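You operate a simulated robot arm through the tools that you are given. There is no shell and no other tool. Be economical: measure what you need, move in short steps, check, and stop when the job is done.

You run a simulated robot arm. Do the job below in one go: nothing can be reset, and whatever is moved stays where it is left.

TASK
Put two of the bolts from the top of the grey bench on the top of the blue table. Turn the damp dial to 50 %. Shut the drawer under the panel. Push the lower left steel door shut. Shut the right drawer of the grey bench. Put one of the green plates from the top of the grey bench on the blue sheet on the top of the grey bench. Put one of the spacers from the top of the grey bench on the low board of the steel table. Open the upper left counter drawer. The order is free. Set down upright: green plate.

Only the result counts: the job must be done as asked and must still hold three seconds after the hand-in. Knocking over, shifting, dropping, spilling or breaking anything else fails it. Flat cloth is picked up by pressing the open fingertips on it (5 to 10 N) and closing them slowly along it; thin cloth reads only 2 to 8 mm in the jaws.

THE ROBOT
A 7-joint arm with a three-finger gripper on a trunk, on a base that drives. Base frame: it is fixed to the floor where the robot stands at the start and does not move with it; the origin is under the middle of the robot, x ahead of it, y to its left, z up; the surface under the hand at the start is at about z = 0.78. Units: m, degrees, N and s.
With the tool pointing down near the work surface it reaches from about 0.48 to 0.94 m from the robot's upright axis, wherever it stands. Its first joint turns from -166.0 to 166.0 degrees. Places, roughly: blue sheet [0.75, 1, 0.75]; bolt (4x2x2 cm) [0.7, -0.3, 0.8]; bolt (4x3x3 cm) [0.6, -0.5, 0.8]; damp dial [2.6, 0.8, 1.2]; drawer under the panel [2.6, 0.9, 0.8]; green plate (11x1x10 cm) [0.8, -0.8, 0.8]; low board of the steel table [2.7, -0.6, 0.2]; lower left steel door [2.3, 1.7, 0.4]; right drawer of the grey bench [1.2, 0.9, 0.7]; spacer [1, -0.75, 0.75]; top of the blue table [-1, 3.9, 0.8]; upper left counter drawer [3.7, 7.7, 0.7]. Payload 2.69 kg.
The TCP is the grasp point between the finger pads, 0.029 m short of the fingertips. In the tool frame z runs along the fingers and y along their closing line. The gripper opens to 0.12 m. The gripper's body begins 0.078 m behind the TCP.
Orientation is that of the tool frame in the base frame, as [roll, pitch, yaw] about the fixed x, y, z axes, in that order (R = Rz(yaw) Ry(pitch) Rx(roll)). With the fingers straight down and closing along the base's y, the tool's x points along the base's -x, its y along +y and its z along -z.

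THE INTERFACE
- The arm moves only by the tool step_arm. Its argument "deltas" is one flat list of numbers, 7 for each row, row after row: the finger opening in m, from 0 to 0.12, then the shift along the base's x, y, z in m, then the turn, a rotation vector about the base's x, y, z in degrees. In form: [hand, x, y, z, rx, ry, rz, hand, x, y, z, rx, ry, rz, ...]. A call has 1 to 8 rows; each row is the pose to reach, as a shift and turn from the pose commanded when the call began. Rows are played at 5 a second. More than 0.05 m and 8.6 degrees between two rows, or a gripper value outside its range, and nothing of the call is played. Where a pose cannot be reached the arm comes as near as it can. A force on the tool above 40 N (or 10 N above the force at the start of the call, whichever is more), or a blocked arm, ends the call early, and 0.2 s more pass. The fingers move at their own pace and stop on an object; they squeeze with about 26 N. The grip force told is the motor's: it shows also when the fingers shut on nothing. Time passes only in rows, and 0.2 s behind the last, so rows that repeat a pose let the fingers close. It gives the time, the measured TCP pose, the force on the tool (base axes), the opening and the grip force at its end, in the units of the frame above (readings bear some noise), with the torque about the TCP (base axes, N m) and any sound that the robot's microphone picked up.
- Cameras (640 x 400 px; columns grow to the right, rows downward): "scene" is now at [0.2324, 0.0138, 1.2778]; the picture's right is [0.17, -0.99, 0.00], its down [-0.77, -0.13, -0.62] and it looks along [0.61, 0.11, -0.78] (base axes); focal length 214 px, centre (320, 200). "wrist" rides on the gripper at [0.063, 0, -0.104] in the tool frame; the picture's right is [0.00, 1.00, 0.00], its down [-0.83, 0.00, -0.56] and it looks along [-0.56, 0.00, 0.83] (tool axes); focal length 275 px, centre (320, 200). There is no depth. A picture from a camera that has moved, and an enlarged one, comes with that camera's place and axes in the base frame and with its lens.
- camera(camera): a new picture of that camera. The clock stands still meanwhile.
- slide_trunk(by): slides the trunk up (or, below 0, down) by that many m; the arm and the scene camera ride with it, the base frame stays. It gives what a move gives, with no picture.
- roll_base(legs): drives the robot by 1 to 6 legs, each [ahead, left, turn to the left] in m, m and degrees, along the robot's own axes; the way and the turn of a leg run together, so that a leg with both is an arc; at most 1.5 m and 180 degrees a leg. The arm and the cameras ride along, it lands a little off, and it stops where it bumps. It gives what a move gives.
- pan_tilt(pan, tilt): turns the head with the scene camera to pan (to the left, within 86 degrees either way) and tilt (down, from -29 to 69), counted from straight ahead of the robot. It gives what a move gives.
- enlarge(camera, box): a new picture of the part [left, top, right, bottom] of that camera's present view, enlarged. The clock stands still meanwhile.
- close_job(): hands the job in; it is judged then, once.

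Go step by step. Nothing tells you exact positions but the pictures and the camera data: compare them with the known pose of the tool, close in by small moves and look again before you grip or let go. The budget is 196 turns and 174 pictures, counting those below and the enlarged ones. Unless the task says otherwise, let go and move clear before handing in.

The tools are called after ">>>" as a command line: name --argument value ..., lists and objects as JSON in quotes. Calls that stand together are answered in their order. step_arm: Moves the arm, as the interface text tells. Its arguments: {"type":"object","properties":{"deltas":{"type":"array","items":{"type":"number"}}},"required":["deltas"]} The other tools are called the same way: slide_trunk (by) slides the trunk up or down; roll_base (legs) drives the base; pan_tilt (pan, tilt) turns the head that bears the scene camera; camera (camera) takes a picture; enlarge (camera, box) takes an enlarged picture of a part of a camera's view; close_job () hands the job in.

At the start:

```text
time_s: 0.0
ee_pos: [0.5031, -0.2791, 1.0764]
tool_rot: [178.3, 0.3, -179.9]
wrist_force: [-0.4, -0.1, -0.1]
ft_torque: [0.03, 0.02, 0.01]
gripper_width: 0.1202
finger_force: 0.1
trunk travel left (down, up): [-0.55, 0.063]
robot x, y, heading: [-0.001, 0.0011, 0.0]
head pan, tilt: [9.9, 51.7]
```

scene: 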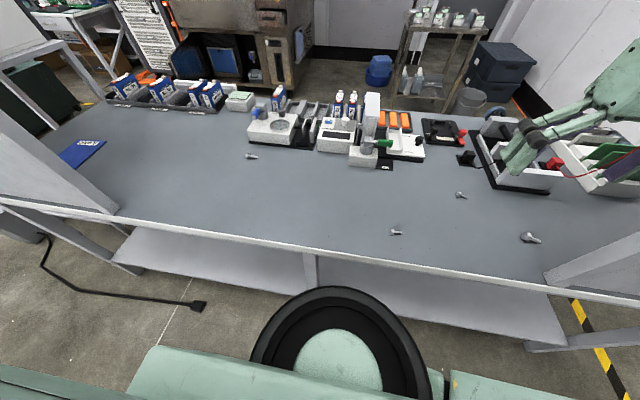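
wrist: 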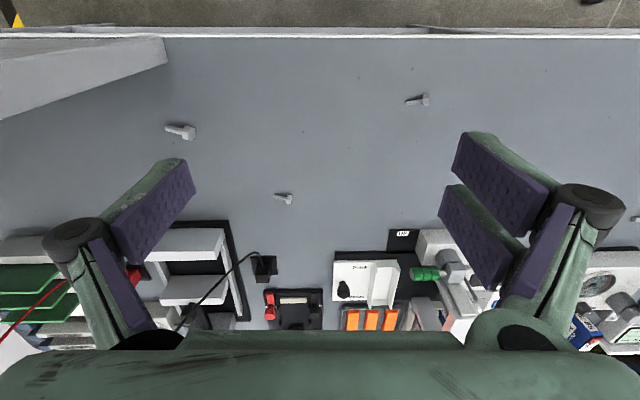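

I see the grey bench with four bolts on it, instruments behind, and a rack with green plates at the right. I'll look closer at the right side first.

>>> pan_tilt --pan -40 --tilt 45

>>> camera --camera "scene"

>>> enlarge --camera "wrist" --box '[120, 60, 440, 260]'

```text
time_s: 1.2
ee_pos: [0.5028, -0.2788, 1.0747]
tool_rot: [178.1, 0.4, -180.0]
wrist_force: [1.1, 0.2, 0.1]
ft_torque: [0.01, -0.03, -0.01]
gripper_width: 0.1199
finger_force: 0.0
trunk travel left (down, up): [-0.55, 0.063]
robot x, y, heading: [0.0025, 0.002, -0.1]
head pan, tilt: [-40.0, 45.0]
```

```text
171 pictures are left
camera scene: at [0.2204, -0.0514, 1.2869], right [-0.64, -0.77, 0.0], down [-0.54, 0.45, -0.71], along [0.54, -0.45, -0.71], focal length 214 px, centre (320, 200)
```

scene: 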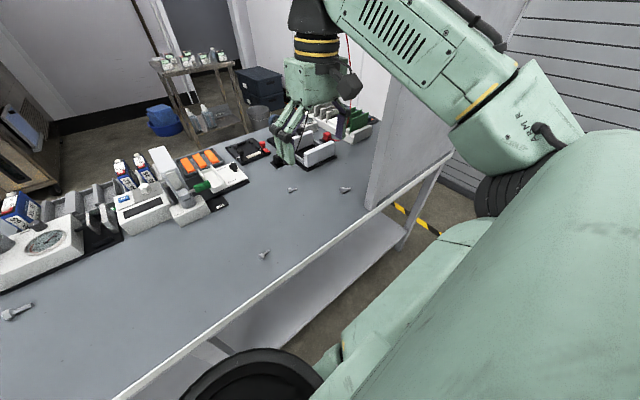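

```text
2.00 times, centred on (280, 160) of wrist
camera zoom: at [0.4402, -0.2833, 1.1794], right [0.0, 1.0, 0.03], down [0.83, -0.01, 0.56], along [0.56, 0.03, -0.83], focal length 551 px, centre (400, 280)
```

zoom: 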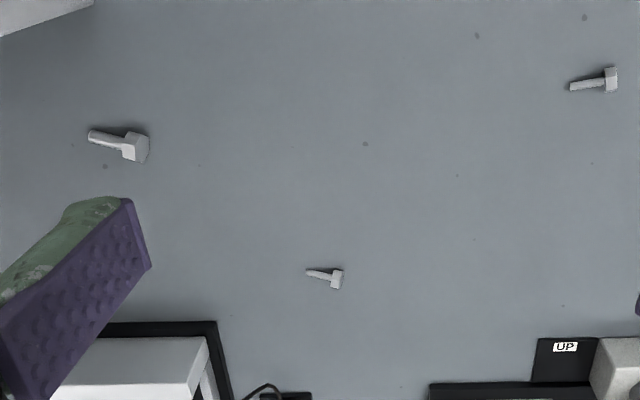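

>>> enlarge --camera "scene" --box '[200, 90, 400, 215]'

>>> step_arm --deltas '[0.12, 0, -0.05, 0, 0, 0, 0, 0.12, 0, -0.1, 0, 0, 0, 0, 0.12, 0, -0.15, 0, 0, 0, 0, 0.12, 0.03, -0.2, 0, 0, 0, 0, 0.12, 0.05, -0.25, 0, 0, 0, 0, 0.12, 0.05, -0.3, 0, 0, 0, 0]'

>>> camera --camera "wrist"

```text
3.20 times, centred on (300, 152) of scene
camera zoom: at [0.2204, -0.0514, 1.2869], right [-0.64, -0.77, 0.0], down [-0.54, 0.45, -0.71], along [0.54, -0.45, -0.71], focal length 686 px, centre (384, 352)
```

zoom: 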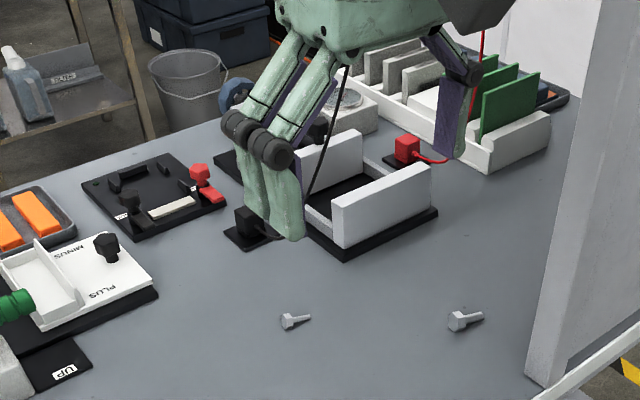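

```text
refused: row 4 steps farther than a row can; nothing moved
```

```text
168 pictures are left
camera wrist: at [0.4402, -0.2833, 1.1794], right [0.0, 1.0, 0.03], down [0.83, -0.01, 0.56], along [0.56, 0.03, -0.83], focal length 275 px, centre (320, 200)
```

wrist: 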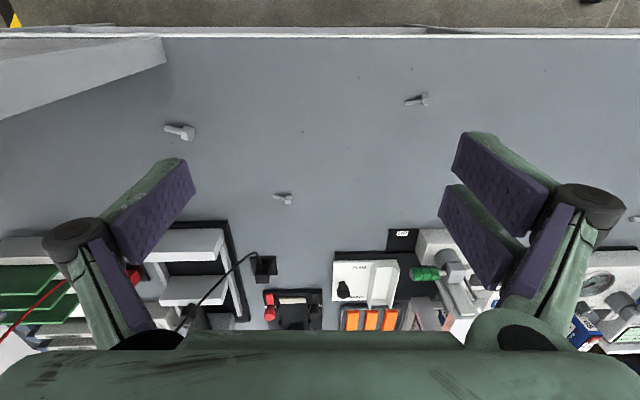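

The plates stand on edge in a white tray at the right. I move the hand over there for a look.

>>> step_arm --deltas '[0.12, 0, -0.045, 0.01, 0, 0, 0, 0.12, 0, -0.09, 0.02, 0, 0, 0, 0.12, 0, -0.135, 0.03, 0, 0, 0, 0.12, 0.02, -0.175, 0.03, 0, 0, 0, 0.12, 0.04, -0.22, 0.03, 0, 0, 0, 0.12, 0.04, -0.265, 0.03, 0, 0, 0, 0.12, 0.04, -0.31, 0.03, 0, 0, 0, 0.12, 0.04, -0.355, 0.03, 0, 0, 0]'

>>> camera --camera "wrist"

>>> camera --camera "scene"

```text
time_s: 1.9
ee_pos: [0.5002, -0.3901, 1.0702]
tool_rot: [171.8, 2.1, -179.5]
wrist_force: [-4.4, 13.0, 5.4]
ft_torque: [-0.69, -0.03, -0.47]
gripper_width: 0.1132
finger_force: 0.0
trunk travel left (down, up): [-0.55, 0.063]
robot x, y, heading: [0.0024, 0.0008, 0.2]
head pan, tilt: [-40.0, 45.0]
stopped in row 3: the force on the tool passed its limit at 58 N (the readings are from after the stop); the commanded pose is now the measured one
```

```text
167 pictures are left
camera wrist: at [0.4344, -0.4062, 1.1715], right [-0.02, 0.99, 0.14], down [0.81, -0.07, 0.58], along [0.59, 0.12, -0.8], focal length 275 px, centre (320, 200)
```

wrist: 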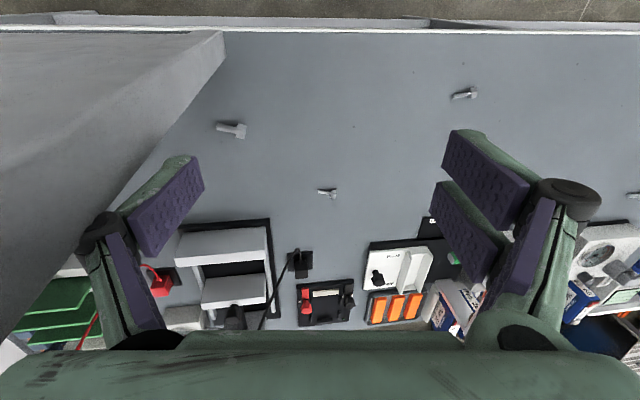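

```text
166 pictures are left
camera scene: at [0.2197, -0.0501, 1.2872], right [-0.64, -0.77, 0.0], down [-0.54, 0.45, -0.71], along [0.54, -0.45, -0.71], focal length 214 px, centre (320, 200)
```

scene: 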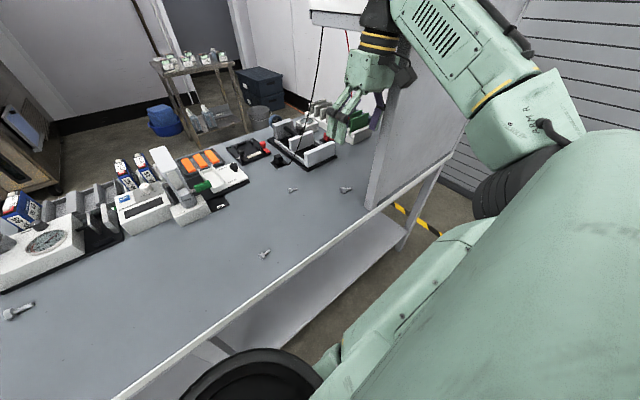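

The hand bumped a tall front screen at the right end of the bench, so I back off to the left and look at it.

>>> step_arm --deltas '[0.12, 0, 0.04, 0, 2, 0, 0, 0.12, 0, 0.08, 0, 5, -1, 0, 0.12, 0, 0.12, 0, 8, -2, 0, 0.12, 0, 0.16, 0, 8, -2, 0, 0.12, 0, 0.2, 0, 8, -2, 0, 0.12, 0, 0.24, 0, 8, -2, 0, 0.12, 0, 0.26, 0, 8, -2, 0]'

>>> pan_tilt --pan -50 --tilt 25

>>> camera --camera "scene"

>>> pan_tilt --pan 0 --tilt 20

>>> camera --camera "scene"

>>> pan_tilt --pan 60 --tilt 20

>>> camera --camera "scene"

>>> camera --camera "wrist"

```text
time_s: 3.5
ee_pos: [0.499, -0.1304, 1.0699]
tool_rot: [164.1, 4.2, 179.7]
wrist_force: [-0.4, 0.5, -0.7]
ft_torque: [0.02, -0.02, -0.02]
gripper_width: 0.1199
finger_force: 0.0
trunk travel left (down, up): [-0.55, 0.063]
robot x, y, heading: [0.0036, 0.0015, 0.4]
head pan, tilt: [-40.0, 45.0]
```

```text
time_s: 4.3
ee_pos: [0.5005, -0.1317, 1.0699]
tool_rot: [164.1, 4.2, 179.8]
wrist_force: [-0.1, -0.1, 0.6]
ft_torque: [0.01, 0.02, 0.02]
gripper_width: 0.12
finger_force: 0.0
trunk travel left (down, up): [-0.55, 0.063]
robot x, y, heading: [0.0009, 0.0006, 0.2]
head pan, tilt: [-50.0, 25.0]
```

```text
165 pictures are left
camera scene: at [0.2175, -0.0695, 1.3175], right [-0.77, -0.64, 0.0], down [-0.27, 0.32, -0.91], along [0.58, -0.69, -0.42], focal length 214 px, centre (320, 200)
```

scene: 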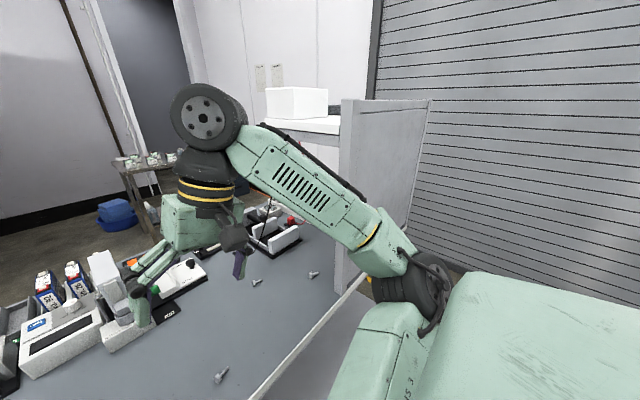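

```text
time_s: 5.5
ee_pos: [0.4986, -0.1308, 1.07]
tool_rot: [164.2, 4.2, 179.8]
wrist_force: [0.7, -0.4, 0.1]
ft_torque: [-0.04, 0.01, -0.01]
gripper_width: 0.1199
finger_force: 0.0
trunk travel left (down, up): [-0.55, 0.063]
robot x, y, heading: [-0.0025, 0.0029, -0.3]
head pan, tilt: [0.0, 20.0]
```

```text
164 pictures are left
camera scene: at [0.2513, 0.001, 1.3256], right [0.0, -1.0, 0.0], down [-0.34, 0.0, -0.94], along [0.94, 0.0, -0.34], focal length 214 px, centre (320, 200)
```

scene: 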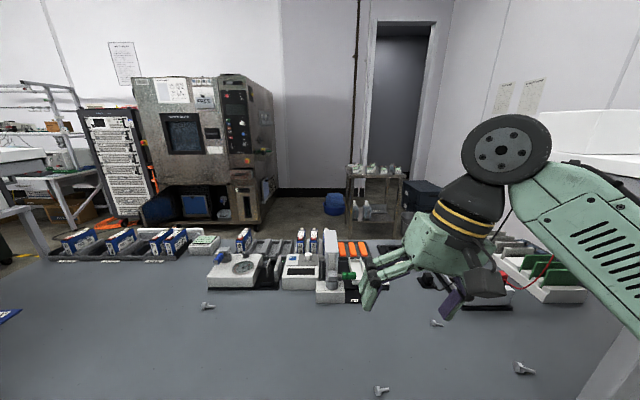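

```text
time_s: 6.8
ee_pos: [0.5008, -0.1316, 1.0691]
tool_rot: [164.1, 4.1, 179.8]
wrist_force: [0.0, -0.2, 0.2]
ft_torque: [0.01, -0.03, 0.01]
gripper_width: 0.1198
finger_force: 0.1
trunk travel left (down, up): [-0.55, 0.063]
robot x, y, heading: [0.0014, 0.0025, 0.0]
head pan, tilt: [60.0, 20.0]
```

```text
163 pictures are left
camera scene: at [0.2047, 0.0816, 1.3256], right [0.87, -0.5, 0.0], down [-0.17, -0.3, -0.94], along [0.47, 0.81, -0.34], focal length 214 px, centre (320, 200)
```

scene: 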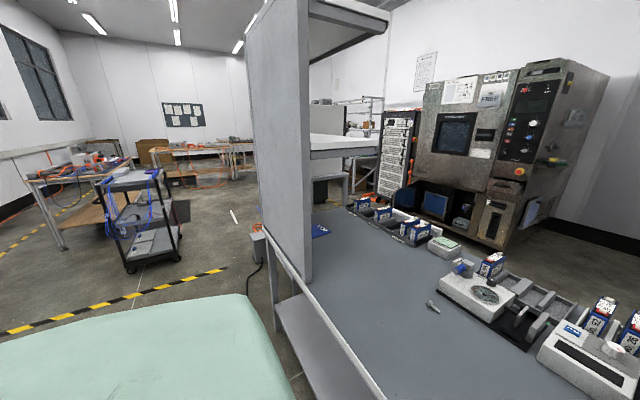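

```text
162 pictures are left
camera wrist: at [0.4308, -0.1606, 1.1653], right [-0.02, 0.96, 0.27], down [0.79, -0.15, 0.6], along [0.61, 0.23, -0.76], focal length 275 px, centre (320, 200)
```

wrist: 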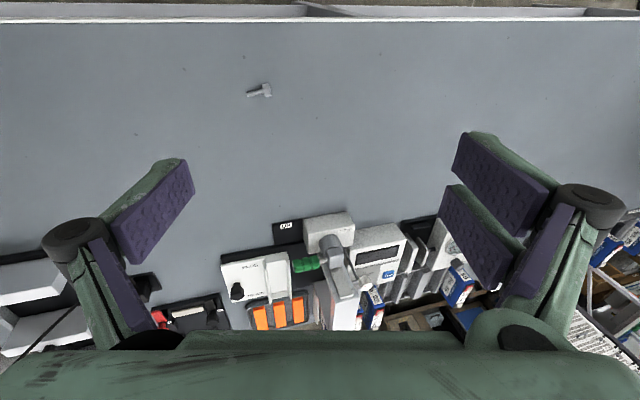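

I have the layout: tall screens at both ends of the bench and a machine with panel and steel table behind it. I level the hand, then turn it to grip the bolt at about (0.54, -0.13).

>>> step_arm --deltas '[0.12, 0.01, 0, -0.03, -5.3, 1.4, 0, 0.12, 0.02, 0, -0.06, -10.6, 2.8, 0, 0.12, 0.03, 0, -0.09, -15.9, 4.2, 0, 0.12, 0.038, 0, -0.12, -15.9, 4.2, 0]'

>>> step_arm --deltas '[0.08, 0, 0, 0, 0, 0, -8.5, 0.08, 0, 0, 0, 0, 0, -17, 0.08, 0, 0, 0, 0, 0, -25.5, 0.08, 0, 0, 0, 0, 0, -34, 0.08, 0, 0, 0, 0, 0, -42.5, 0.08, 0, 0, 0, 0, 0, -51, 0.08, 0, 0, 0, 0, 0, -59.5, 0.08, 0, 0, 0, 0, 0, -68]'

>>> step_arm --deltas '[0.08, 0, 0, 0, 0, 0, -7, 0.08, 0, 0, -0.03, 0, 0, -7]'

>>> camera --camera "wrist"

```text
time_s: 7.8
ee_pos: [0.5393, -0.131, 0.9491]
tool_rot: [-180.0, -0.1, -179.7]
wrist_force: [0.0, 0.0, -0.1]
ft_torque: [0.0, -0.02, -0.04]
gripper_width: 0.1199
finger_force: 0.1
trunk travel left (down, up): [-0.55, 0.063]
robot x, y, heading: [0.0012, 0.0007, 0.3]
head pan, tilt: [60.0, 20.0]
```

```text
time_s: 9.6
ee_pos: [0.5384, -0.132, 0.9512]
tool_rot: [-180.0, -0.1, 112.3]
wrist_force: [0.0, 0.1, -0.3]
ft_torque: [0.02, 0.02, -0.02]
gripper_width: 0.0801
finger_force: 0.0
trunk travel left (down, up): [-0.55, 0.063]
robot x, y, heading: [0.002, -0.0006, 0.0]
head pan, tilt: [60.0, 20.0]
```

```text
time_s: 10.2
ee_pos: [0.5396, -0.1317, 0.9222]
tool_rot: [-180.0, 0.0, 105.3]
wrist_force: [-0.3, 0.6, 0.0]
ft_torque: [-0.03, -0.02, -0.03]
gripper_width: 0.0802
finger_force: 0.0
trunk travel left (down, up): [-0.55, 0.063]
robot x, y, heading: [-0.0027, -0.0002, 0.0]
head pan, tilt: [60.0, 20.0]
```

```text
161 pictures are left
camera wrist: at [0.523, -0.0715, 1.0262], right [0.96, 0.27, 0.0], down [0.22, -0.8, 0.56], along [0.15, -0.53, -0.83], focal length 275 px, centre (320, 200)
```

wrist: 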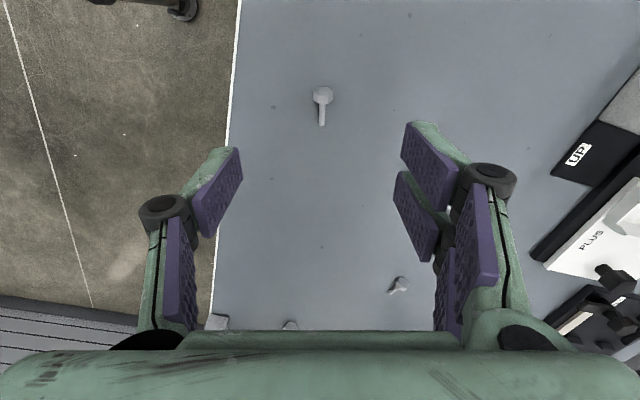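

>>> step_arm --deltas '[0.06, 0, 0.002, -0.04, 0, 0, 0, 0.06, 0, 0.004, -0.08, 0, 0, 0, 0.06, 0, 0.004, -0.1, 0, 0, 0]'

>>> camera --camera "wrist"

```text
time_s: 11.0
ee_pos: [0.5398, -0.1288, 0.8195]
tool_rot: [179.9, 0.0, 105.3]
wrist_force: [0.0, -0.7, -0.4]
ft_torque: [0.0, -0.01, 0.02]
gripper_width: 0.0599
finger_force: 0.1
trunk travel left (down, up): [-0.55, 0.063]
robot x, y, heading: [-0.0013, -0.0013, 0.2]
head pan, tilt: [60.0, 20.0]
```

```text
160 pictures are left
camera wrist: at [0.5234, -0.0684, 0.9239], right [0.96, 0.27, 0.0], down [0.22, -0.8, 0.56], along [0.15, -0.53, -0.83], focal length 275 px, centre (320, 200)
```

wrist: 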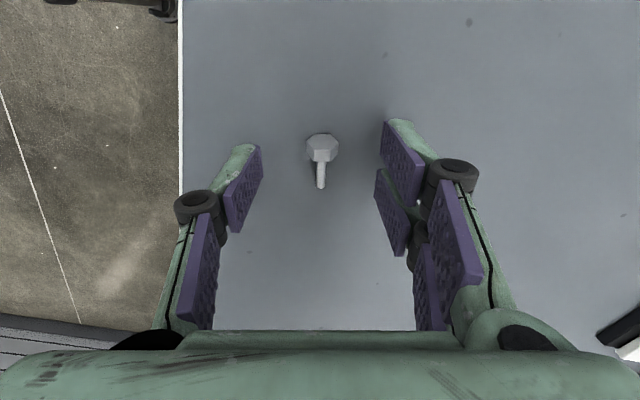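

>>> step_arm --deltas '[0.06, 0, 0.007, -0.003, 0, 0, 0]'

>>> step_arm --deltas '[0.06, 0, 0, -0.003, 0, 0, 0]'

>>> enlarge --camera "wrist" --box '[220, 100, 420, 225]'

```text
time_s: 11.4
ee_pos: [0.5382, -0.1212, 0.8168]
tool_rot: [180.0, -0.1, 105.3]
wrist_force: [-0.5, 0.4, -0.8]
ft_torque: [-0.02, 0.01, -0.01]
gripper_width: 0.06
finger_force: 0.1
trunk travel left (down, up): [-0.55, 0.063]
robot x, y, heading: [-0.0012, -0.0017, 0.0]
head pan, tilt: [60.0, 20.0]
```

```text
time_s: 11.8
ee_pos: [0.5388, -0.121, 0.8144]
tool_rot: [180.0, 0.0, 105.4]
wrist_force: [0.3, 0.0, -0.5]
ft_torque: [0.0, 0.02, 0.03]
gripper_width: 0.0601
finger_force: 0.0
trunk travel left (down, up): [-0.55, 0.063]
robot x, y, heading: [0.0034, 0.0028, 0.1]
head pan, tilt: [60.0, 20.0]
```

```text
3.20 times, centred on (320, 162) of wrist
camera zoom: at [0.523, -0.0618, 0.9185], right [0.96, 0.27, 0.0], down [0.22, -0.8, 0.56], along [0.15, -0.53, -0.83], focal length 881 px, centre (320, 320)
```

zoom: 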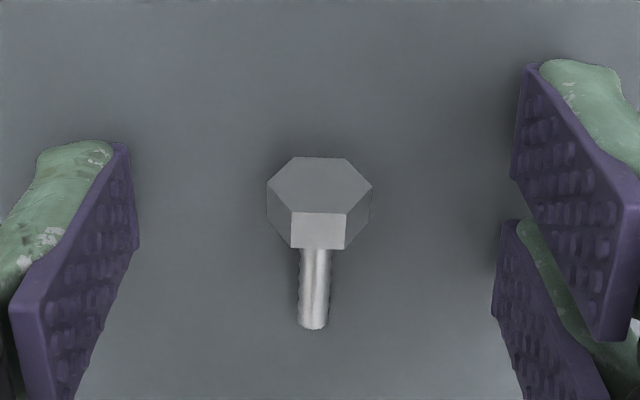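

>>> step_arm --deltas '[0.01, 0, 0, 0, 0, 0, 0, 0.0, 0, 0, 0, 0, 0, 0, 0.0, 0, 0, 0, 0, 0, 0, 0.0, 0, 0, 0, 0, 0, 0, 0, 0, 0, 0, 0, 0, 0]'

>>> step_arm --deltas '[0.0, 0, 0, 0.04, 0, 0, 0, 0.0, 0, 0, 0.09, 0, 0, 0, 0, 0, 0, 0.14, 0, 0, 0]'

>>> camera --camera "wrist"

```text
time_s: 13.0
ee_pos: [0.5388, -0.1221, 0.8149]
tool_rot: [180.0, -0.1, 105.4]
wrist_force: [0.0, -0.6, 9.5]
ft_torque: [-0.09, 0.0, 0.01]
gripper_width: 0.0125
finger_force: 25.6
trunk travel left (down, up): [-0.55, 0.063]
robot x, y, heading: [0.0006, 0.0001, 0.4]
head pan, tilt: [60.0, 20.0]
```

```text
time_s: 13.8
ee_pos: [0.5397, -0.1206, 0.9536]
tool_rot: [-179.9, -0.1, 105.3]
wrist_force: [0.0, 0.2, -0.7]
ft_torque: [0.0, -0.03, -0.02]
gripper_width: 0.0
finger_force: 25.6
trunk travel left (down, up): [-0.55, 0.063]
robot x, y, heading: [0.0007, 0.0014, 0.1]
head pan, tilt: [60.0, 20.0]
```

```text
158 pictures are left
camera wrist: at [0.5233, -0.061, 1.0578], right [0.96, 0.27, 0.0], down [0.22, -0.8, 0.55], along [0.15, -0.53, -0.83], focal length 275 px, centre (320, 200)
```

wrist: 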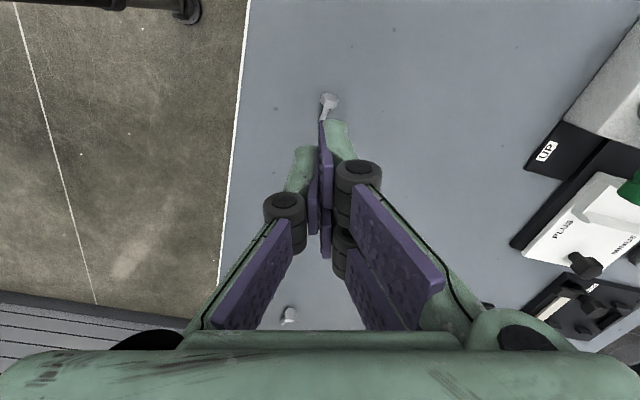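

The fingers closed too high on the hex head and slipped off. I realign and go lower.

>>> step_arm --deltas '[0.06, 0.006, 0, 0, 0, 0, -8, 0.06, 0.012, -0.001, -0.03, 0, 0, -16, 0.06, 0.012, -0.001, -0.07, 0, 0, -17, 0.06, 0.012, -0.001, -0.11, 0, 0, -17]'

>>> enlarge --camera "wrist" --box '[220, 60, 420, 185]'

```text
time_s: 14.8
ee_pos: [0.5496, -0.122, 0.8433]
tool_rot: [-180.0, -0.1, 88.3]
wrist_force: [0.2, 0.0, 0.8]
ft_torque: [0.03, 0.03, 0.03]
gripper_width: 0.0599
finger_force: 0.1
trunk travel left (down, up): [-0.55, 0.063]
robot x, y, heading: [0.0005, -0.0002, 0.4]
head pan, tilt: [60.0, 20.0]
```

```text
3.20 times, centred on (320, 122) of wrist
camera zoom: at [0.5521, -0.0594, 0.9479], right [1.0, -0.03, 0.0], down [-0.02, -0.83, 0.56], along [-0.01, -0.56, -0.83], focal length 881 px, centre (320, 448)
```

zoom: 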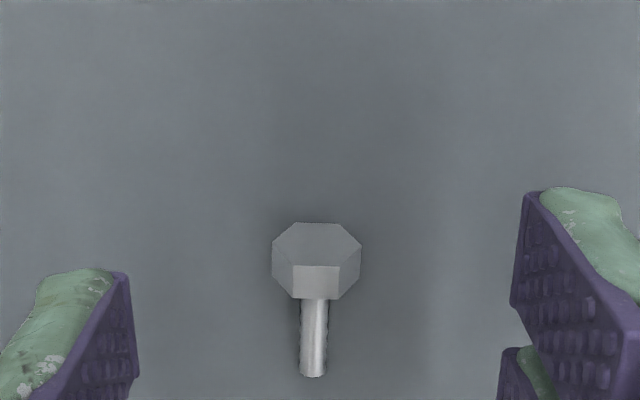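

>>> step_arm --deltas '[0.05, -0.001, -0.002, -0.03, 0, 0, 0, 0.05, -0.001, -0.002, -0.034, 0, 0, 0, 0.05, -0.001, -0.002, -0.037, 0, 0, 0]'

>>> step_arm --deltas '[0.05, 0, 0, -0.002, 0, 0, 0]'

```text
time_s: 15.6
ee_pos: [0.5485, -0.1243, 0.8072]
tool_rot: [179.8, -0.1, 88.4]
wrist_force: [0.1, 2.4, 11.4]
ft_torque: [0.03, 0.03, -0.02]
gripper_width: 0.0506
finger_force: 0.5
trunk travel left (down, up): [-0.55, 0.063]
robot x, y, heading: [0.0013, 0.0007, 0.2]
head pan, tilt: [60.0, 20.0]
```

```text
time_s: 16.0
ee_pos: [0.5477, -0.1246, 0.8067]
tool_rot: [179.7, 0.1, 88.4]
wrist_force: [-2.9, 3.3, 27.5]
ft_torque: [0.04, 0.23, -0.01]
gripper_width: 0.0528
finger_force: 4.1
trunk travel left (down, up): [-0.55, 0.063]
robot x, y, heading: [0.001, 0.0015, 0.1]
head pan, tilt: [60.0, 20.0]
```

The bench surface is at about z = 0.778. I lift by a hair and close.

>>> step_arm --deltas '[0.05, 0, 0, 0.0035, 0, 0, 0, 0.02, 0, 0, 0.004, 0, 0, 0, 0.0, 0, 0, 0.004, 0, 0, 0, 0.0, 0, 0, 0.004, 0, 0, 0, 0.0, 0, 0, 0.004, 0, 0, 0]'

>>> step_arm --deltas '[0.0, 0, 0, 0.03, 0, 0, 0, 0.0, 0, 0, 0.07, 0, 0, 0]'

>>> camera --camera "wrist"

```text
time_s: 17.2
ee_pos: [0.5504, -0.1231, 0.8089]
tool_rot: [180.0, -0.1, 88.3]
wrist_force: [0.1, -0.7, -1.1]
ft_torque: [0.01, 0.03, 0.0]
gripper_width: 0.0153
finger_force: 26.2
trunk travel left (down, up): [-0.55, 0.063]
robot x, y, heading: [0.0006, -0.0005, 0.0]
head pan, tilt: [60.0, 20.0]
```

```text
time_s: 17.8
ee_pos: [0.5493, -0.1246, 0.8777]
tool_rot: [179.9, -0.2, 88.5]
wrist_force: [0.8, 0.2, -0.7]
ft_torque: [0.0, 0.0, 0.07]
gripper_width: 0.015
finger_force: 26.3
trunk travel left (down, up): [-0.55, 0.063]
robot x, y, heading: [0.0002, 0.0005, 0.1]
head pan, tilt: [60.0, 20.0]
```

```text
156 pictures are left
camera wrist: at [0.5516, -0.0622, 0.9818], right [1.0, -0.02, 0.0], down [-0.02, -0.83, 0.56], along [-0.01, -0.56, -0.83], focal length 275 px, centre (320, 200)
```

wrist: 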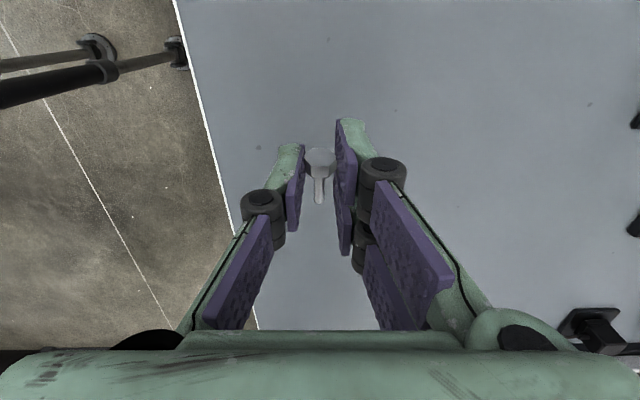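

The bolt is held. I raise the hand and look towards the blue table.

>>> step_arm --deltas '[0.0, 0, 0, 0.05, 0, 0, 0, 0.0, 0, 0, 0.1, 0, 0, 0, 0.0, 0, 0, 0.15, 0, 0, 0, 0.0, 0, 0, 0.19, 0, 0, 0]'

>>> pan_tilt --pan 86 --tilt 25

>>> camera --camera "scene"

```text
time_s: 18.8
ee_pos: [0.5486, -0.1218, 1.0692]
tool_rot: [-180.0, -0.1, 88.4]
wrist_force: [-0.4, -0.5, 0.1]
ft_torque: [0.02, -0.01, 0.0]
gripper_width: 0.0099
finger_force: 25.7
trunk travel left (down, up): [-0.55, 0.063]
robot x, y, heading: [0.0024, -0.0003, -0.1]
head pan, tilt: [60.0, 20.0]
```

```text
time_s: 19.7
ee_pos: [0.5484, -0.1225, 1.0684]
tool_rot: [-180.0, 0.0, 88.5]
wrist_force: [-1.1, 0.2, -0.3]
ft_torque: [-0.01, -0.04, 0.04]
gripper_width: 0.0091
finger_force: 25.8
trunk travel left (down, up): [-0.55, 0.063]
robot x, y, heading: [0.0016, 0.0011, -0.1]
head pan, tilt: [85.9, 25.0]
```

```text
155 pictures are left
camera scene: at [0.1647, 0.0929, 1.3175], right [1.0, -0.07, 0.0], down [-0.03, -0.42, -0.91], along [0.06, 0.9, -0.42], focal length 214 px, centre (320, 200)
```

scene: 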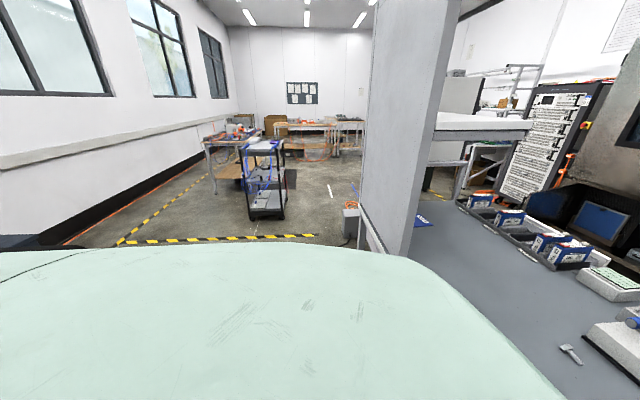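

The jaw width is creeping down, so the bolt may be slipping; I check.

>>> enlarge --camera "wrist" --box '[220, 100, 420, 225]'

```text
3.20 times, centred on (320, 162) of wrist
camera zoom: at [0.5513, -0.0611, 1.1736], right [1.0, -0.02, 0.0], down [-0.02, -0.83, 0.56], along [-0.01, -0.56, -0.83], focal length 881 px, centre (320, 320)
```

zoom: 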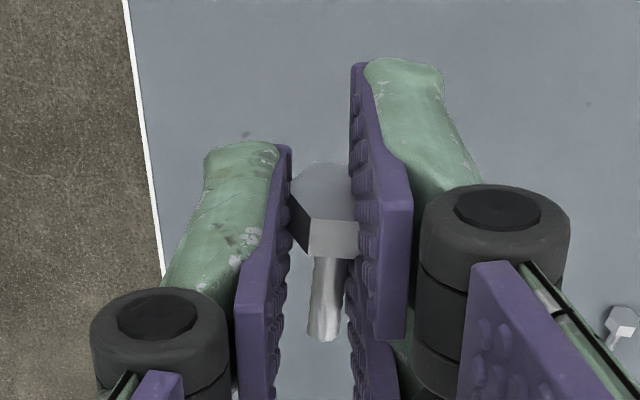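

The head is rolling in the jaws, so I set the bolt back down and will regrip it by the shaft.

>>> step_arm --deltas '[0.0, 0, 0, -0.05, 0, 0, 0, 0.0, 0, 0, -0.1, 0, 0, 0, 0.0, 0, 0, -0.15, 0, 0, 0, 0.0, 0, 0, -0.2, 0, 0, 0, 0.0, 0, 0, -0.245, 0, 0, 0, 0.0, 0, 0, -0.252, 0, 0, 0]'

>>> enlarge --camera "wrist" --box '[220, 100, 420, 225]'

```text
time_s: 21.1
ee_pos: [0.5509, -0.124, 0.8161]
tool_rot: [179.9, 0.1, 88.4]
wrist_force: [0.2, 0.9, -0.5]
ft_torque: [-0.02, -0.03, -0.02]
gripper_width: 0.0086
finger_force: 26.1
trunk travel left (down, up): [-0.55, 0.063]
robot x, y, heading: [-0.0011, 0.0002, 0.2]
head pan, tilt: [85.9, 25.0]
```

```text
3.20 times, centred on (320, 162) of wrist
camera zoom: at [0.5532, -0.062, 0.9211], right [1.0, -0.02, 0.0], down [-0.02, -0.83, 0.56], along [-0.01, -0.56, -0.83], focal length 881 px, centre (320, 320)
```

zoom: 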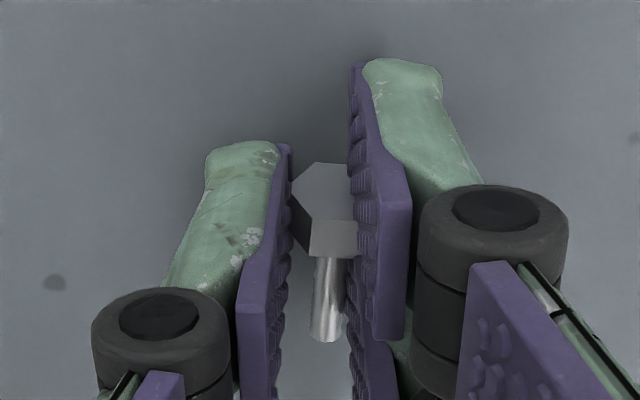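

>>> step_arm --deltas '[0.0, 0, 0, -0.003, 0, 0, 0, 0.0, 0, 0, -0.006, 0, 0, 0]'

>>> step_arm --deltas '[0.02, 0, 0, 0.0, 0, 0, 0, 0.04, 0, 0, 0.0, 0, 0, 0, 0.06, 0, 0, 0, 0, 0, 0, 0.06, 0, 0, 0.02, 0, 0, 0, 0.06, 0, 0, 0.04, 0, 0, 0]'

>>> enlarge --camera "wrist" --box '[220, 60, 420, 185]'

```text
time_s: 21.7
ee_pos: [0.549, -0.1248, 0.8113]
tool_rot: [-180.0, 0.0, 88.4]
wrist_force: [0.6, -0.5, -0.6]
ft_torque: [-0.03, -0.03, -0.01]
gripper_width: 0.009
finger_force: 26.4
trunk travel left (down, up): [-0.55, 0.063]
robot x, y, heading: [0.0015, 0.0038, 0.1]
head pan, tilt: [85.9, 25.0]
```

```text
time_s: 22.9
ee_pos: [0.5497, -0.1243, 0.8514]
tool_rot: [-180.0, -0.1, 88.4]
wrist_force: [0.0, -0.4, -0.4]
ft_torque: [-0.02, 0.01, 0.01]
gripper_width: 0.0601
finger_force: 0.1
trunk travel left (down, up): [-0.55, 0.063]
robot x, y, heading: [0.002, 0.0043, 0.1]
head pan, tilt: [85.9, 25.0]
```

```text
3.20 times, centred on (320, 122) of wrist
camera zoom: at [0.5516, -0.0626, 0.9567], right [1.0, -0.02, 0.0], down [-0.02, -0.83, 0.56], along [-0.01, -0.56, -0.83], focal length 881 px, centre (320, 448)
```

zoom: 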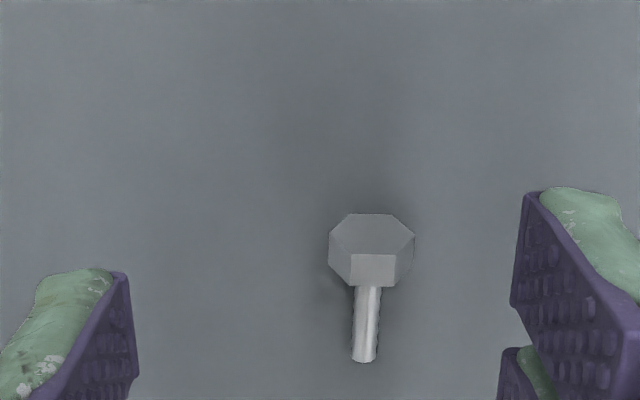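

>>> step_arm --deltas '[0.05, 0.011, -0.025, 0, 0, 0, -3, 0.04, 0.011, -0.025, -0.03, 0, 0, -3, 0.04, 0.011, -0.025, -0.0425, 0, 0, -3]'

>>> enlarge --camera "wrist" --box '[220, 80, 420, 205]'

```text
time_s: 23.7
ee_pos: [0.5603, -0.1504, 0.8087]
tool_rot: [179.9, 0.0, 85.4]
wrist_force: [-0.9, 0.6, -0.5]
ft_torque: [0.01, -0.02, 0.02]
gripper_width: 0.04
finger_force: 0.1
trunk travel left (down, up): [-0.55, 0.063]
robot x, y, heading: [-0.0, -0.0007, 0.1]
head pan, tilt: [85.9, 25.0]
```

```text
3.20 times, centred on (320, 142) of wrist
camera zoom: at [0.5659, -0.0878, 0.9134], right [1.0, -0.08, 0.0], down [-0.06, -0.83, 0.56], along [-0.04, -0.55, -0.83], focal length 881 px, centre (320, 384)
```

zoom: 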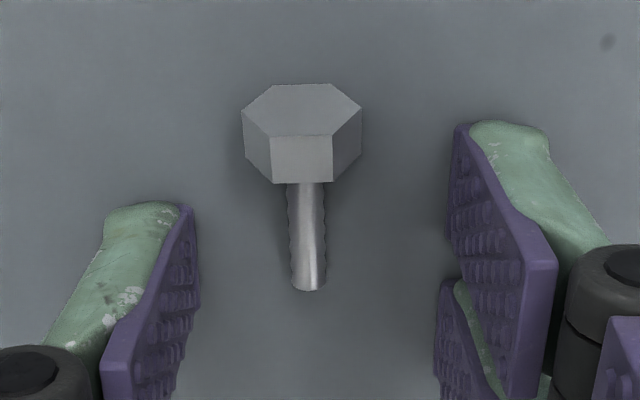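

>>> step_arm --deltas '[0.02, 0, 0, 0, 0, 0, 0, 0.0, 0, 0, 0, 0, 0, 0, 0.0, 0, 0, 0, 0, 0, 0, 0.0, 0, 0, 0, 0, 0, 0, 0.0, 0, 0, 0.02, 0, 0, 0, 0.0, 0, 0, 0.05, 0, 0, 0, 0.0, 0, 0, 0.08, 0, 0, 0]'

>>> enlarge --camera "wrist" --box '[220, 80, 420, 205]'

```text
time_s: 25.3
ee_pos: [0.5596, -0.1496, 0.8901]
tool_rot: [-179.9, -0.1, 85.4]
wrist_force: [-0.5, -0.7, 0.0]
ft_torque: [0.02, -0.01, -0.02]
gripper_width: 0.0062
finger_force: 26.3
trunk travel left (down, up): [-0.55, 0.063]
robot x, y, heading: [0.0005, 0.0017, 0.0]
head pan, tilt: [85.9, 25.0]
```

```text
3.20 times, centred on (320, 142) of wrist
camera zoom: at [0.5661, -0.0876, 0.9941], right [1.0, -0.08, 0.0], down [-0.06, -0.83, 0.55], along [-0.04, -0.55, -0.83], focal length 881 px, centre (320, 384)
```

zoom: 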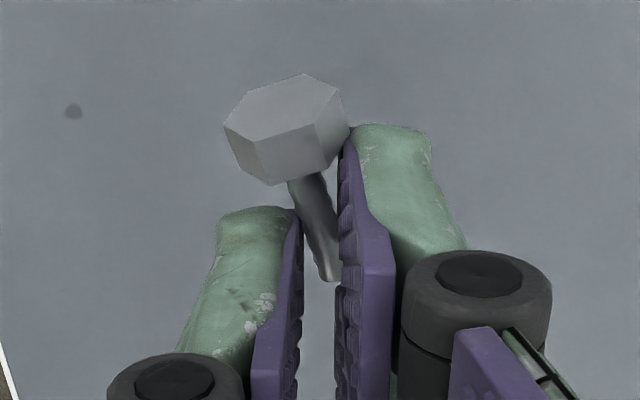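

>>> step_arm --deltas '[0.0, 0, 0, 0, 0, 0, 0, 0.0, 0, 0, 0, 0, 0, 0, 0.0, 0, 0, 0, 0, 0, 0, 0.0, 0, 0, 0, 0, 0, 0, 0.0, 0, 0, 0.0, 0, 0, 0, 0.0, 0, 0, 0.0, 0, 0, 0, 0.0, 0, 0, 0.0, 0, 0, 0]'

>>> enlarge --camera "wrist" --box '[220, 80, 420, 205]'

```text
time_s: 26.9
ee_pos: [0.5601, -0.1494, 0.8899]
tool_rot: [179.9, 0.0, 85.4]
wrist_force: [0.4, 0.6, -1.3]
ft_torque: [0.0, 0.04, 0.02]
gripper_width: 0.0059
finger_force: 25.9
trunk travel left (down, up): [-0.55, 0.063]
robot x, y, heading: [0.0013, 0.0011, 0.1]
head pan, tilt: [85.9, 25.0]
```

```text
3.20 times, centred on (320, 142) of wrist
camera zoom: at [0.5662, -0.0878, 0.9938], right [1.0, -0.08, 0.0], down [-0.06, -0.83, 0.56], along [-0.04, -0.55, -0.83], focal length 881 px, centre (320, 384)
```

zoom: 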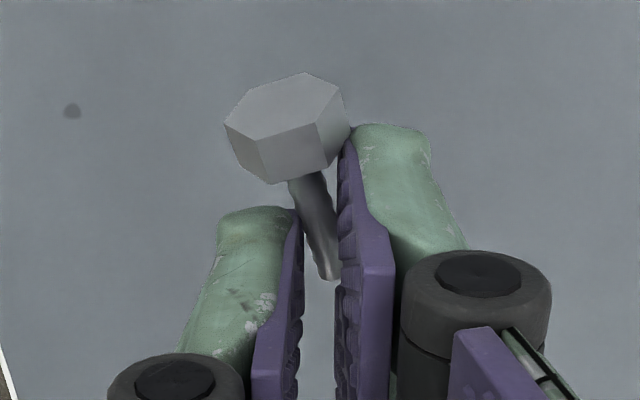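

The shaft grip is steady. I raise the hand, back away from the bench and turn left to see the way to the blue table.

>>> step_arm --deltas '[0.0, 0, 0, 0.05, 0, 0, 0, 0.0, 0, 0, 0.1, 0, 0, 0, 0.0, 0, 0, 0.15, 0, 0, 0, 0.0, 0, 0, 0.19, 0, 0, 0]'

>>> roll_base --legs '[[-0.5, 0, 0], [0, 0, 90]]'

>>> pan_tilt --pan 10 --tilt 25

>>> camera --camera "scene"

>>> enlarge --camera "wrist" --box '[220, 80, 420, 205]'

```text
time_s: 27.9
ee_pos: [0.5586, -0.1493, 1.0824]
tool_rot: [180.0, -0.2, 85.4]
wrist_force: [0.5, -0.1, 0.2]
ft_torque: [-0.01, 0.01, 0.03]
gripper_width: 0.0061
finger_force: 25.8
trunk travel left (down, up): [-0.55, 0.063]
robot x, y, heading: [-0.0021, -0.0009, 0.3]
head pan, tilt: [85.9, 25.0]
```

```text
time_s: 34.8
ee_pos: [-0.3625, 0.5599, 1.0815]
tool_rot: [180.0, 0.0, 175.8]
wrist_force: [-0.1, 0.1, -0.2]
ft_torque: [0.02, 0.02, 0.02]
gripper_width: 0.0
finger_force: 26.5
trunk travel left (down, up): [-0.55, 0.063]
robot x, y, heading: [-0.5094, -0.0003, 90.3]
head pan, tilt: [85.9, 25.0]
```

```text
time_s: 36.3
ee_pos: [-0.361, 0.5603, 1.081]
tool_rot: [180.0, -0.1, 175.7]
wrist_force: [0.6, -0.4, 0.5]
ft_torque: [0.0, -0.01, -0.03]
gripper_width: 0.0
finger_force: 26.2
trunk travel left (down, up): [-0.55, 0.063]
robot x, y, heading: [-0.5057, -0.0007, 90.5]
head pan, tilt: [10.0, 25.0]
```

```text
148 pictures are left
camera scene: at [-0.5226, 0.2469, 1.3175], right [0.98, 0.18, 0.0], down [0.08, -0.42, -0.91], along [-0.17, 0.89, -0.42], focal length 214 px, centre (320, 200)
```

scene: 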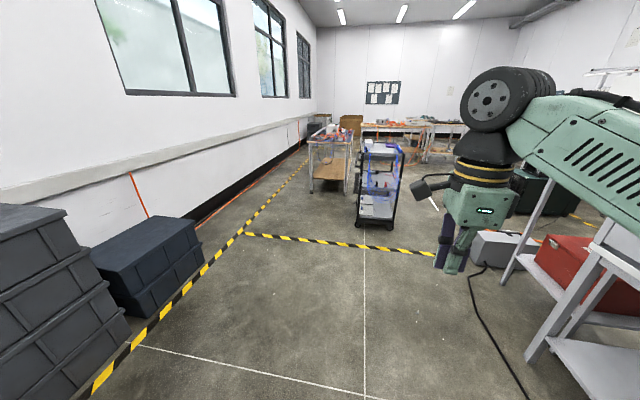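

```text
3.20 times, centred on (320, 142) of wrist
camera zoom: at [-0.4235, 0.5638, 1.1856], right [0.07, 1.0, 0.0], down [0.83, -0.06, 0.55], along [0.55, -0.04, -0.83], focal length 881 px, centre (320, 384)
```

zoom: 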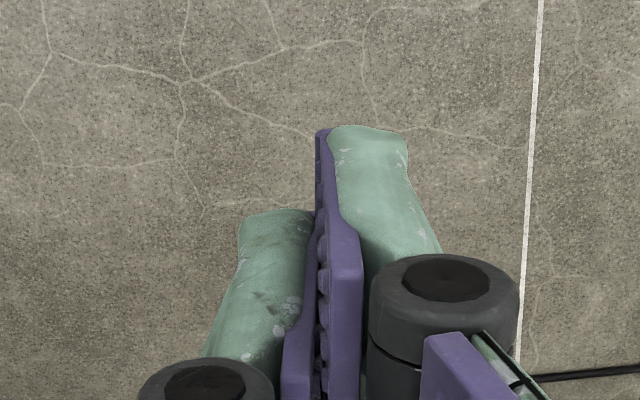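

The bolt slipped out while driving. I look for where it fell.

>>> pan_tilt --pan -86 --tilt 45

>>> camera --camera "scene"

>>> pan_tilt --pan -30 --tilt 55

>>> camera --camera "scene"

```text
time_s: 38.0
ee_pos: [-0.3615, 0.5601, 1.081]
tool_rot: [-180.0, -0.2, 175.8]
wrist_force: [-0.3, 0.8, -0.9]
ft_torque: [0.02, 0.03, -0.01]
gripper_width: 0.0001
finger_force: 25.8
trunk travel left (down, up): [-0.55, 0.063]
robot x, y, heading: [-0.508, 0.0015, 90.5]
head pan, tilt: [-85.9, 45.0]
```

```text
146 pictures are left
camera scene: at [-0.4247, 0.1628, 1.2869], right [0.08, -1.0, 0.0], down [-0.7, -0.06, -0.71], along [0.7, 0.06, -0.71], focal length 214 px, centre (320, 200)
```

scene: 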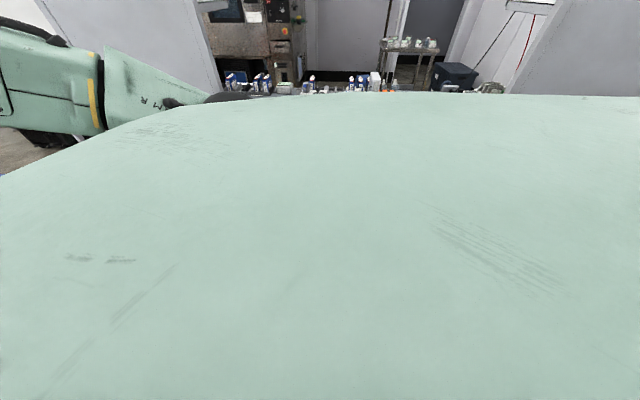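

```text
time_s: 39.3
ee_pos: [-0.3623, 0.5608, 1.0805]
tool_rot: [180.0, -0.1, 175.9]
wrist_force: [0.2, 0.5, 1.2]
ft_torque: [0.01, -0.01, -0.02]
gripper_width: 0.0
finger_force: 25.7
trunk travel left (down, up): [-0.55, 0.063]
robot x, y, heading: [-0.5054, -0.0035, 90.4]
head pan, tilt: [-30.0, 55.0]
```

```text
145 pictures are left
camera scene: at [-0.4702, 0.219, 1.2735], right [0.87, -0.49, 0.0], down [-0.4, -0.71, -0.57], along [0.28, 0.5, -0.82], focal length 214 px, centre (320, 200)
```

scene: 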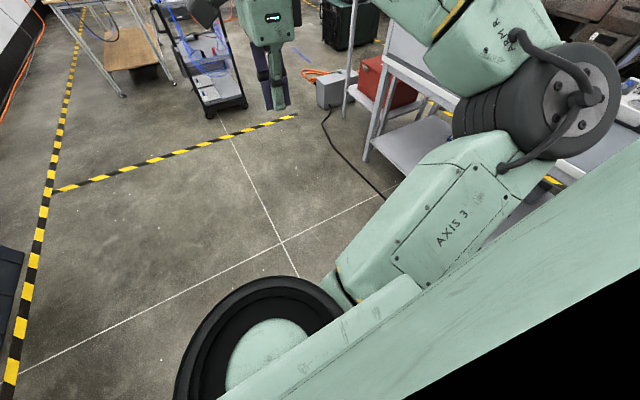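

>>> roll_base --legs '[[0, 0, -90]]'

>>> pan_tilt --pan 0 --tilt 35

>>> camera --camera "scene"

>>> camera --camera "wrist"

```text
time_s: 43.6
ee_pos: [0.0547, -0.1416, 1.0818]
tool_rot: [180.0, -0.1, 86.0]
wrist_force: [0.6, 1.0, 0.6]
ft_torque: [0.0, -0.01, 0.0]
gripper_width: 0.0
finger_force: 25.9
trunk travel left (down, up): [-0.55, 0.063]
robot x, y, heading: [-0.508, 0.0007, 0.9]
head pan, tilt: [-30.0, 55.0]
```

```text
time_s: 44.5
ee_pos: [0.0549, -0.1431, 1.0821]
tool_rot: [-180.0, 0.0, 86.1]
wrist_force: [-0.1, 0.6, 0.4]
ft_torque: [0.0, -0.02, 0.02]
gripper_width: 0.0
finger_force: 26.0
trunk travel left (down, up): [-0.55, 0.063]
robot x, y, heading: [-0.5097, -0.0019, 0.8]
head pan, tilt: [0.0, 35.0]
```

```text
144 pictures are left
camera scene: at [-0.2604, 0.0036, 1.3017], right [0.01, -1.0, 0.0], down [-0.57, -0.01, -0.82], along [0.82, 0.01, -0.57], focal length 214 px, centre (320, 200)
```

scene: 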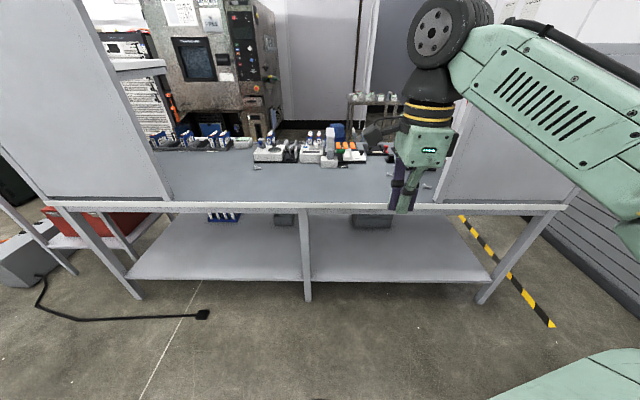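

```text
143 pictures are left
camera wrist: at [0.0599, -0.0803, 1.1856], right [1.0, -0.06, 0.0], down [-0.05, -0.83, 0.55], along [-0.04, -0.55, -0.83], focal length 275 px, centre (320, 200)
```

wrist: 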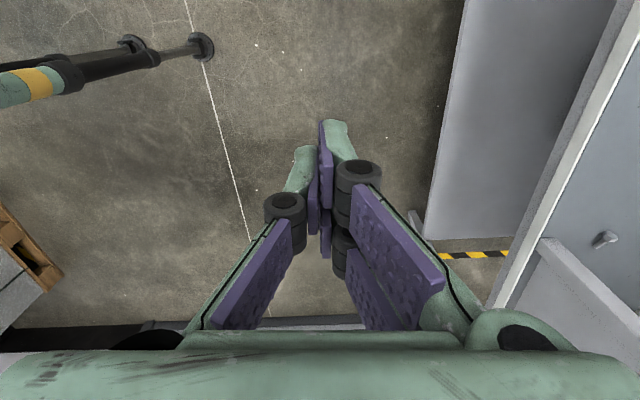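

>>> roll_base --legs '[[0.5, 0, -0.8]]'

>>> pan_tilt --pan -10 --tilt 55

>>> camera --camera "scene"

>>> camera --camera "wrist"

```text
time_s: 47.5
ee_pos: [0.5585, -0.1474, 1.0819]
tool_rot: [179.9, -0.2, 85.3]
wrist_force: [0.9, 0.6, 0.1]
ft_torque: [0.02, 0.0, 0.04]
gripper_width: 0.0
finger_force: 25.8
trunk travel left (down, up): [-0.55, 0.063]
robot x, y, heading: [-0.0017, 0.0032, -0.1]
head pan, tilt: [0.0, 35.0]
```

```text
time_s: 48.3
ee_pos: [0.5571, -0.1482, 1.0813]
tool_rot: [-180.0, -0.1, 85.3]
wrist_force: [0.0, -0.6, 0.8]
ft_torque: [-0.05, -0.01, 0.0]
gripper_width: 0.0
finger_force: 26.1
trunk travel left (down, up): [-0.55, 0.063]
robot x, y, heading: [-0.0019, 0.0024, 0.1]
head pan, tilt: [-10.0, 55.0]
```

```text
142 pictures are left
camera scene: at [0.2276, -0.0091, 1.2736], right [-0.17, -0.98, 0.0], down [-0.81, 0.14, -0.57], along [0.57, -0.1, -0.82], focal length 214 px, centre (320, 200)
```

scene: 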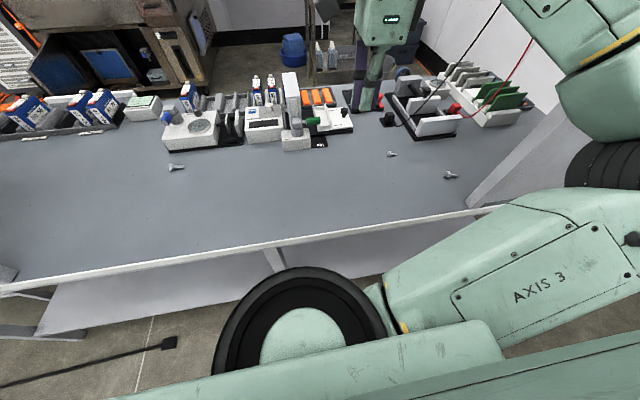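

```text
141 pictures are left
camera wrist: at [0.5637, -0.0854, 1.1855], right [1.0, -0.08, 0.0], down [-0.06, -0.83, 0.55], along [-0.04, -0.55, -0.83], focal length 275 px, centre (320, 200)
```

wrist: 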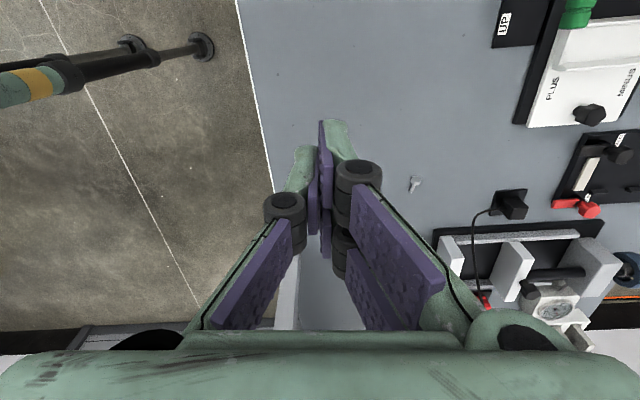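

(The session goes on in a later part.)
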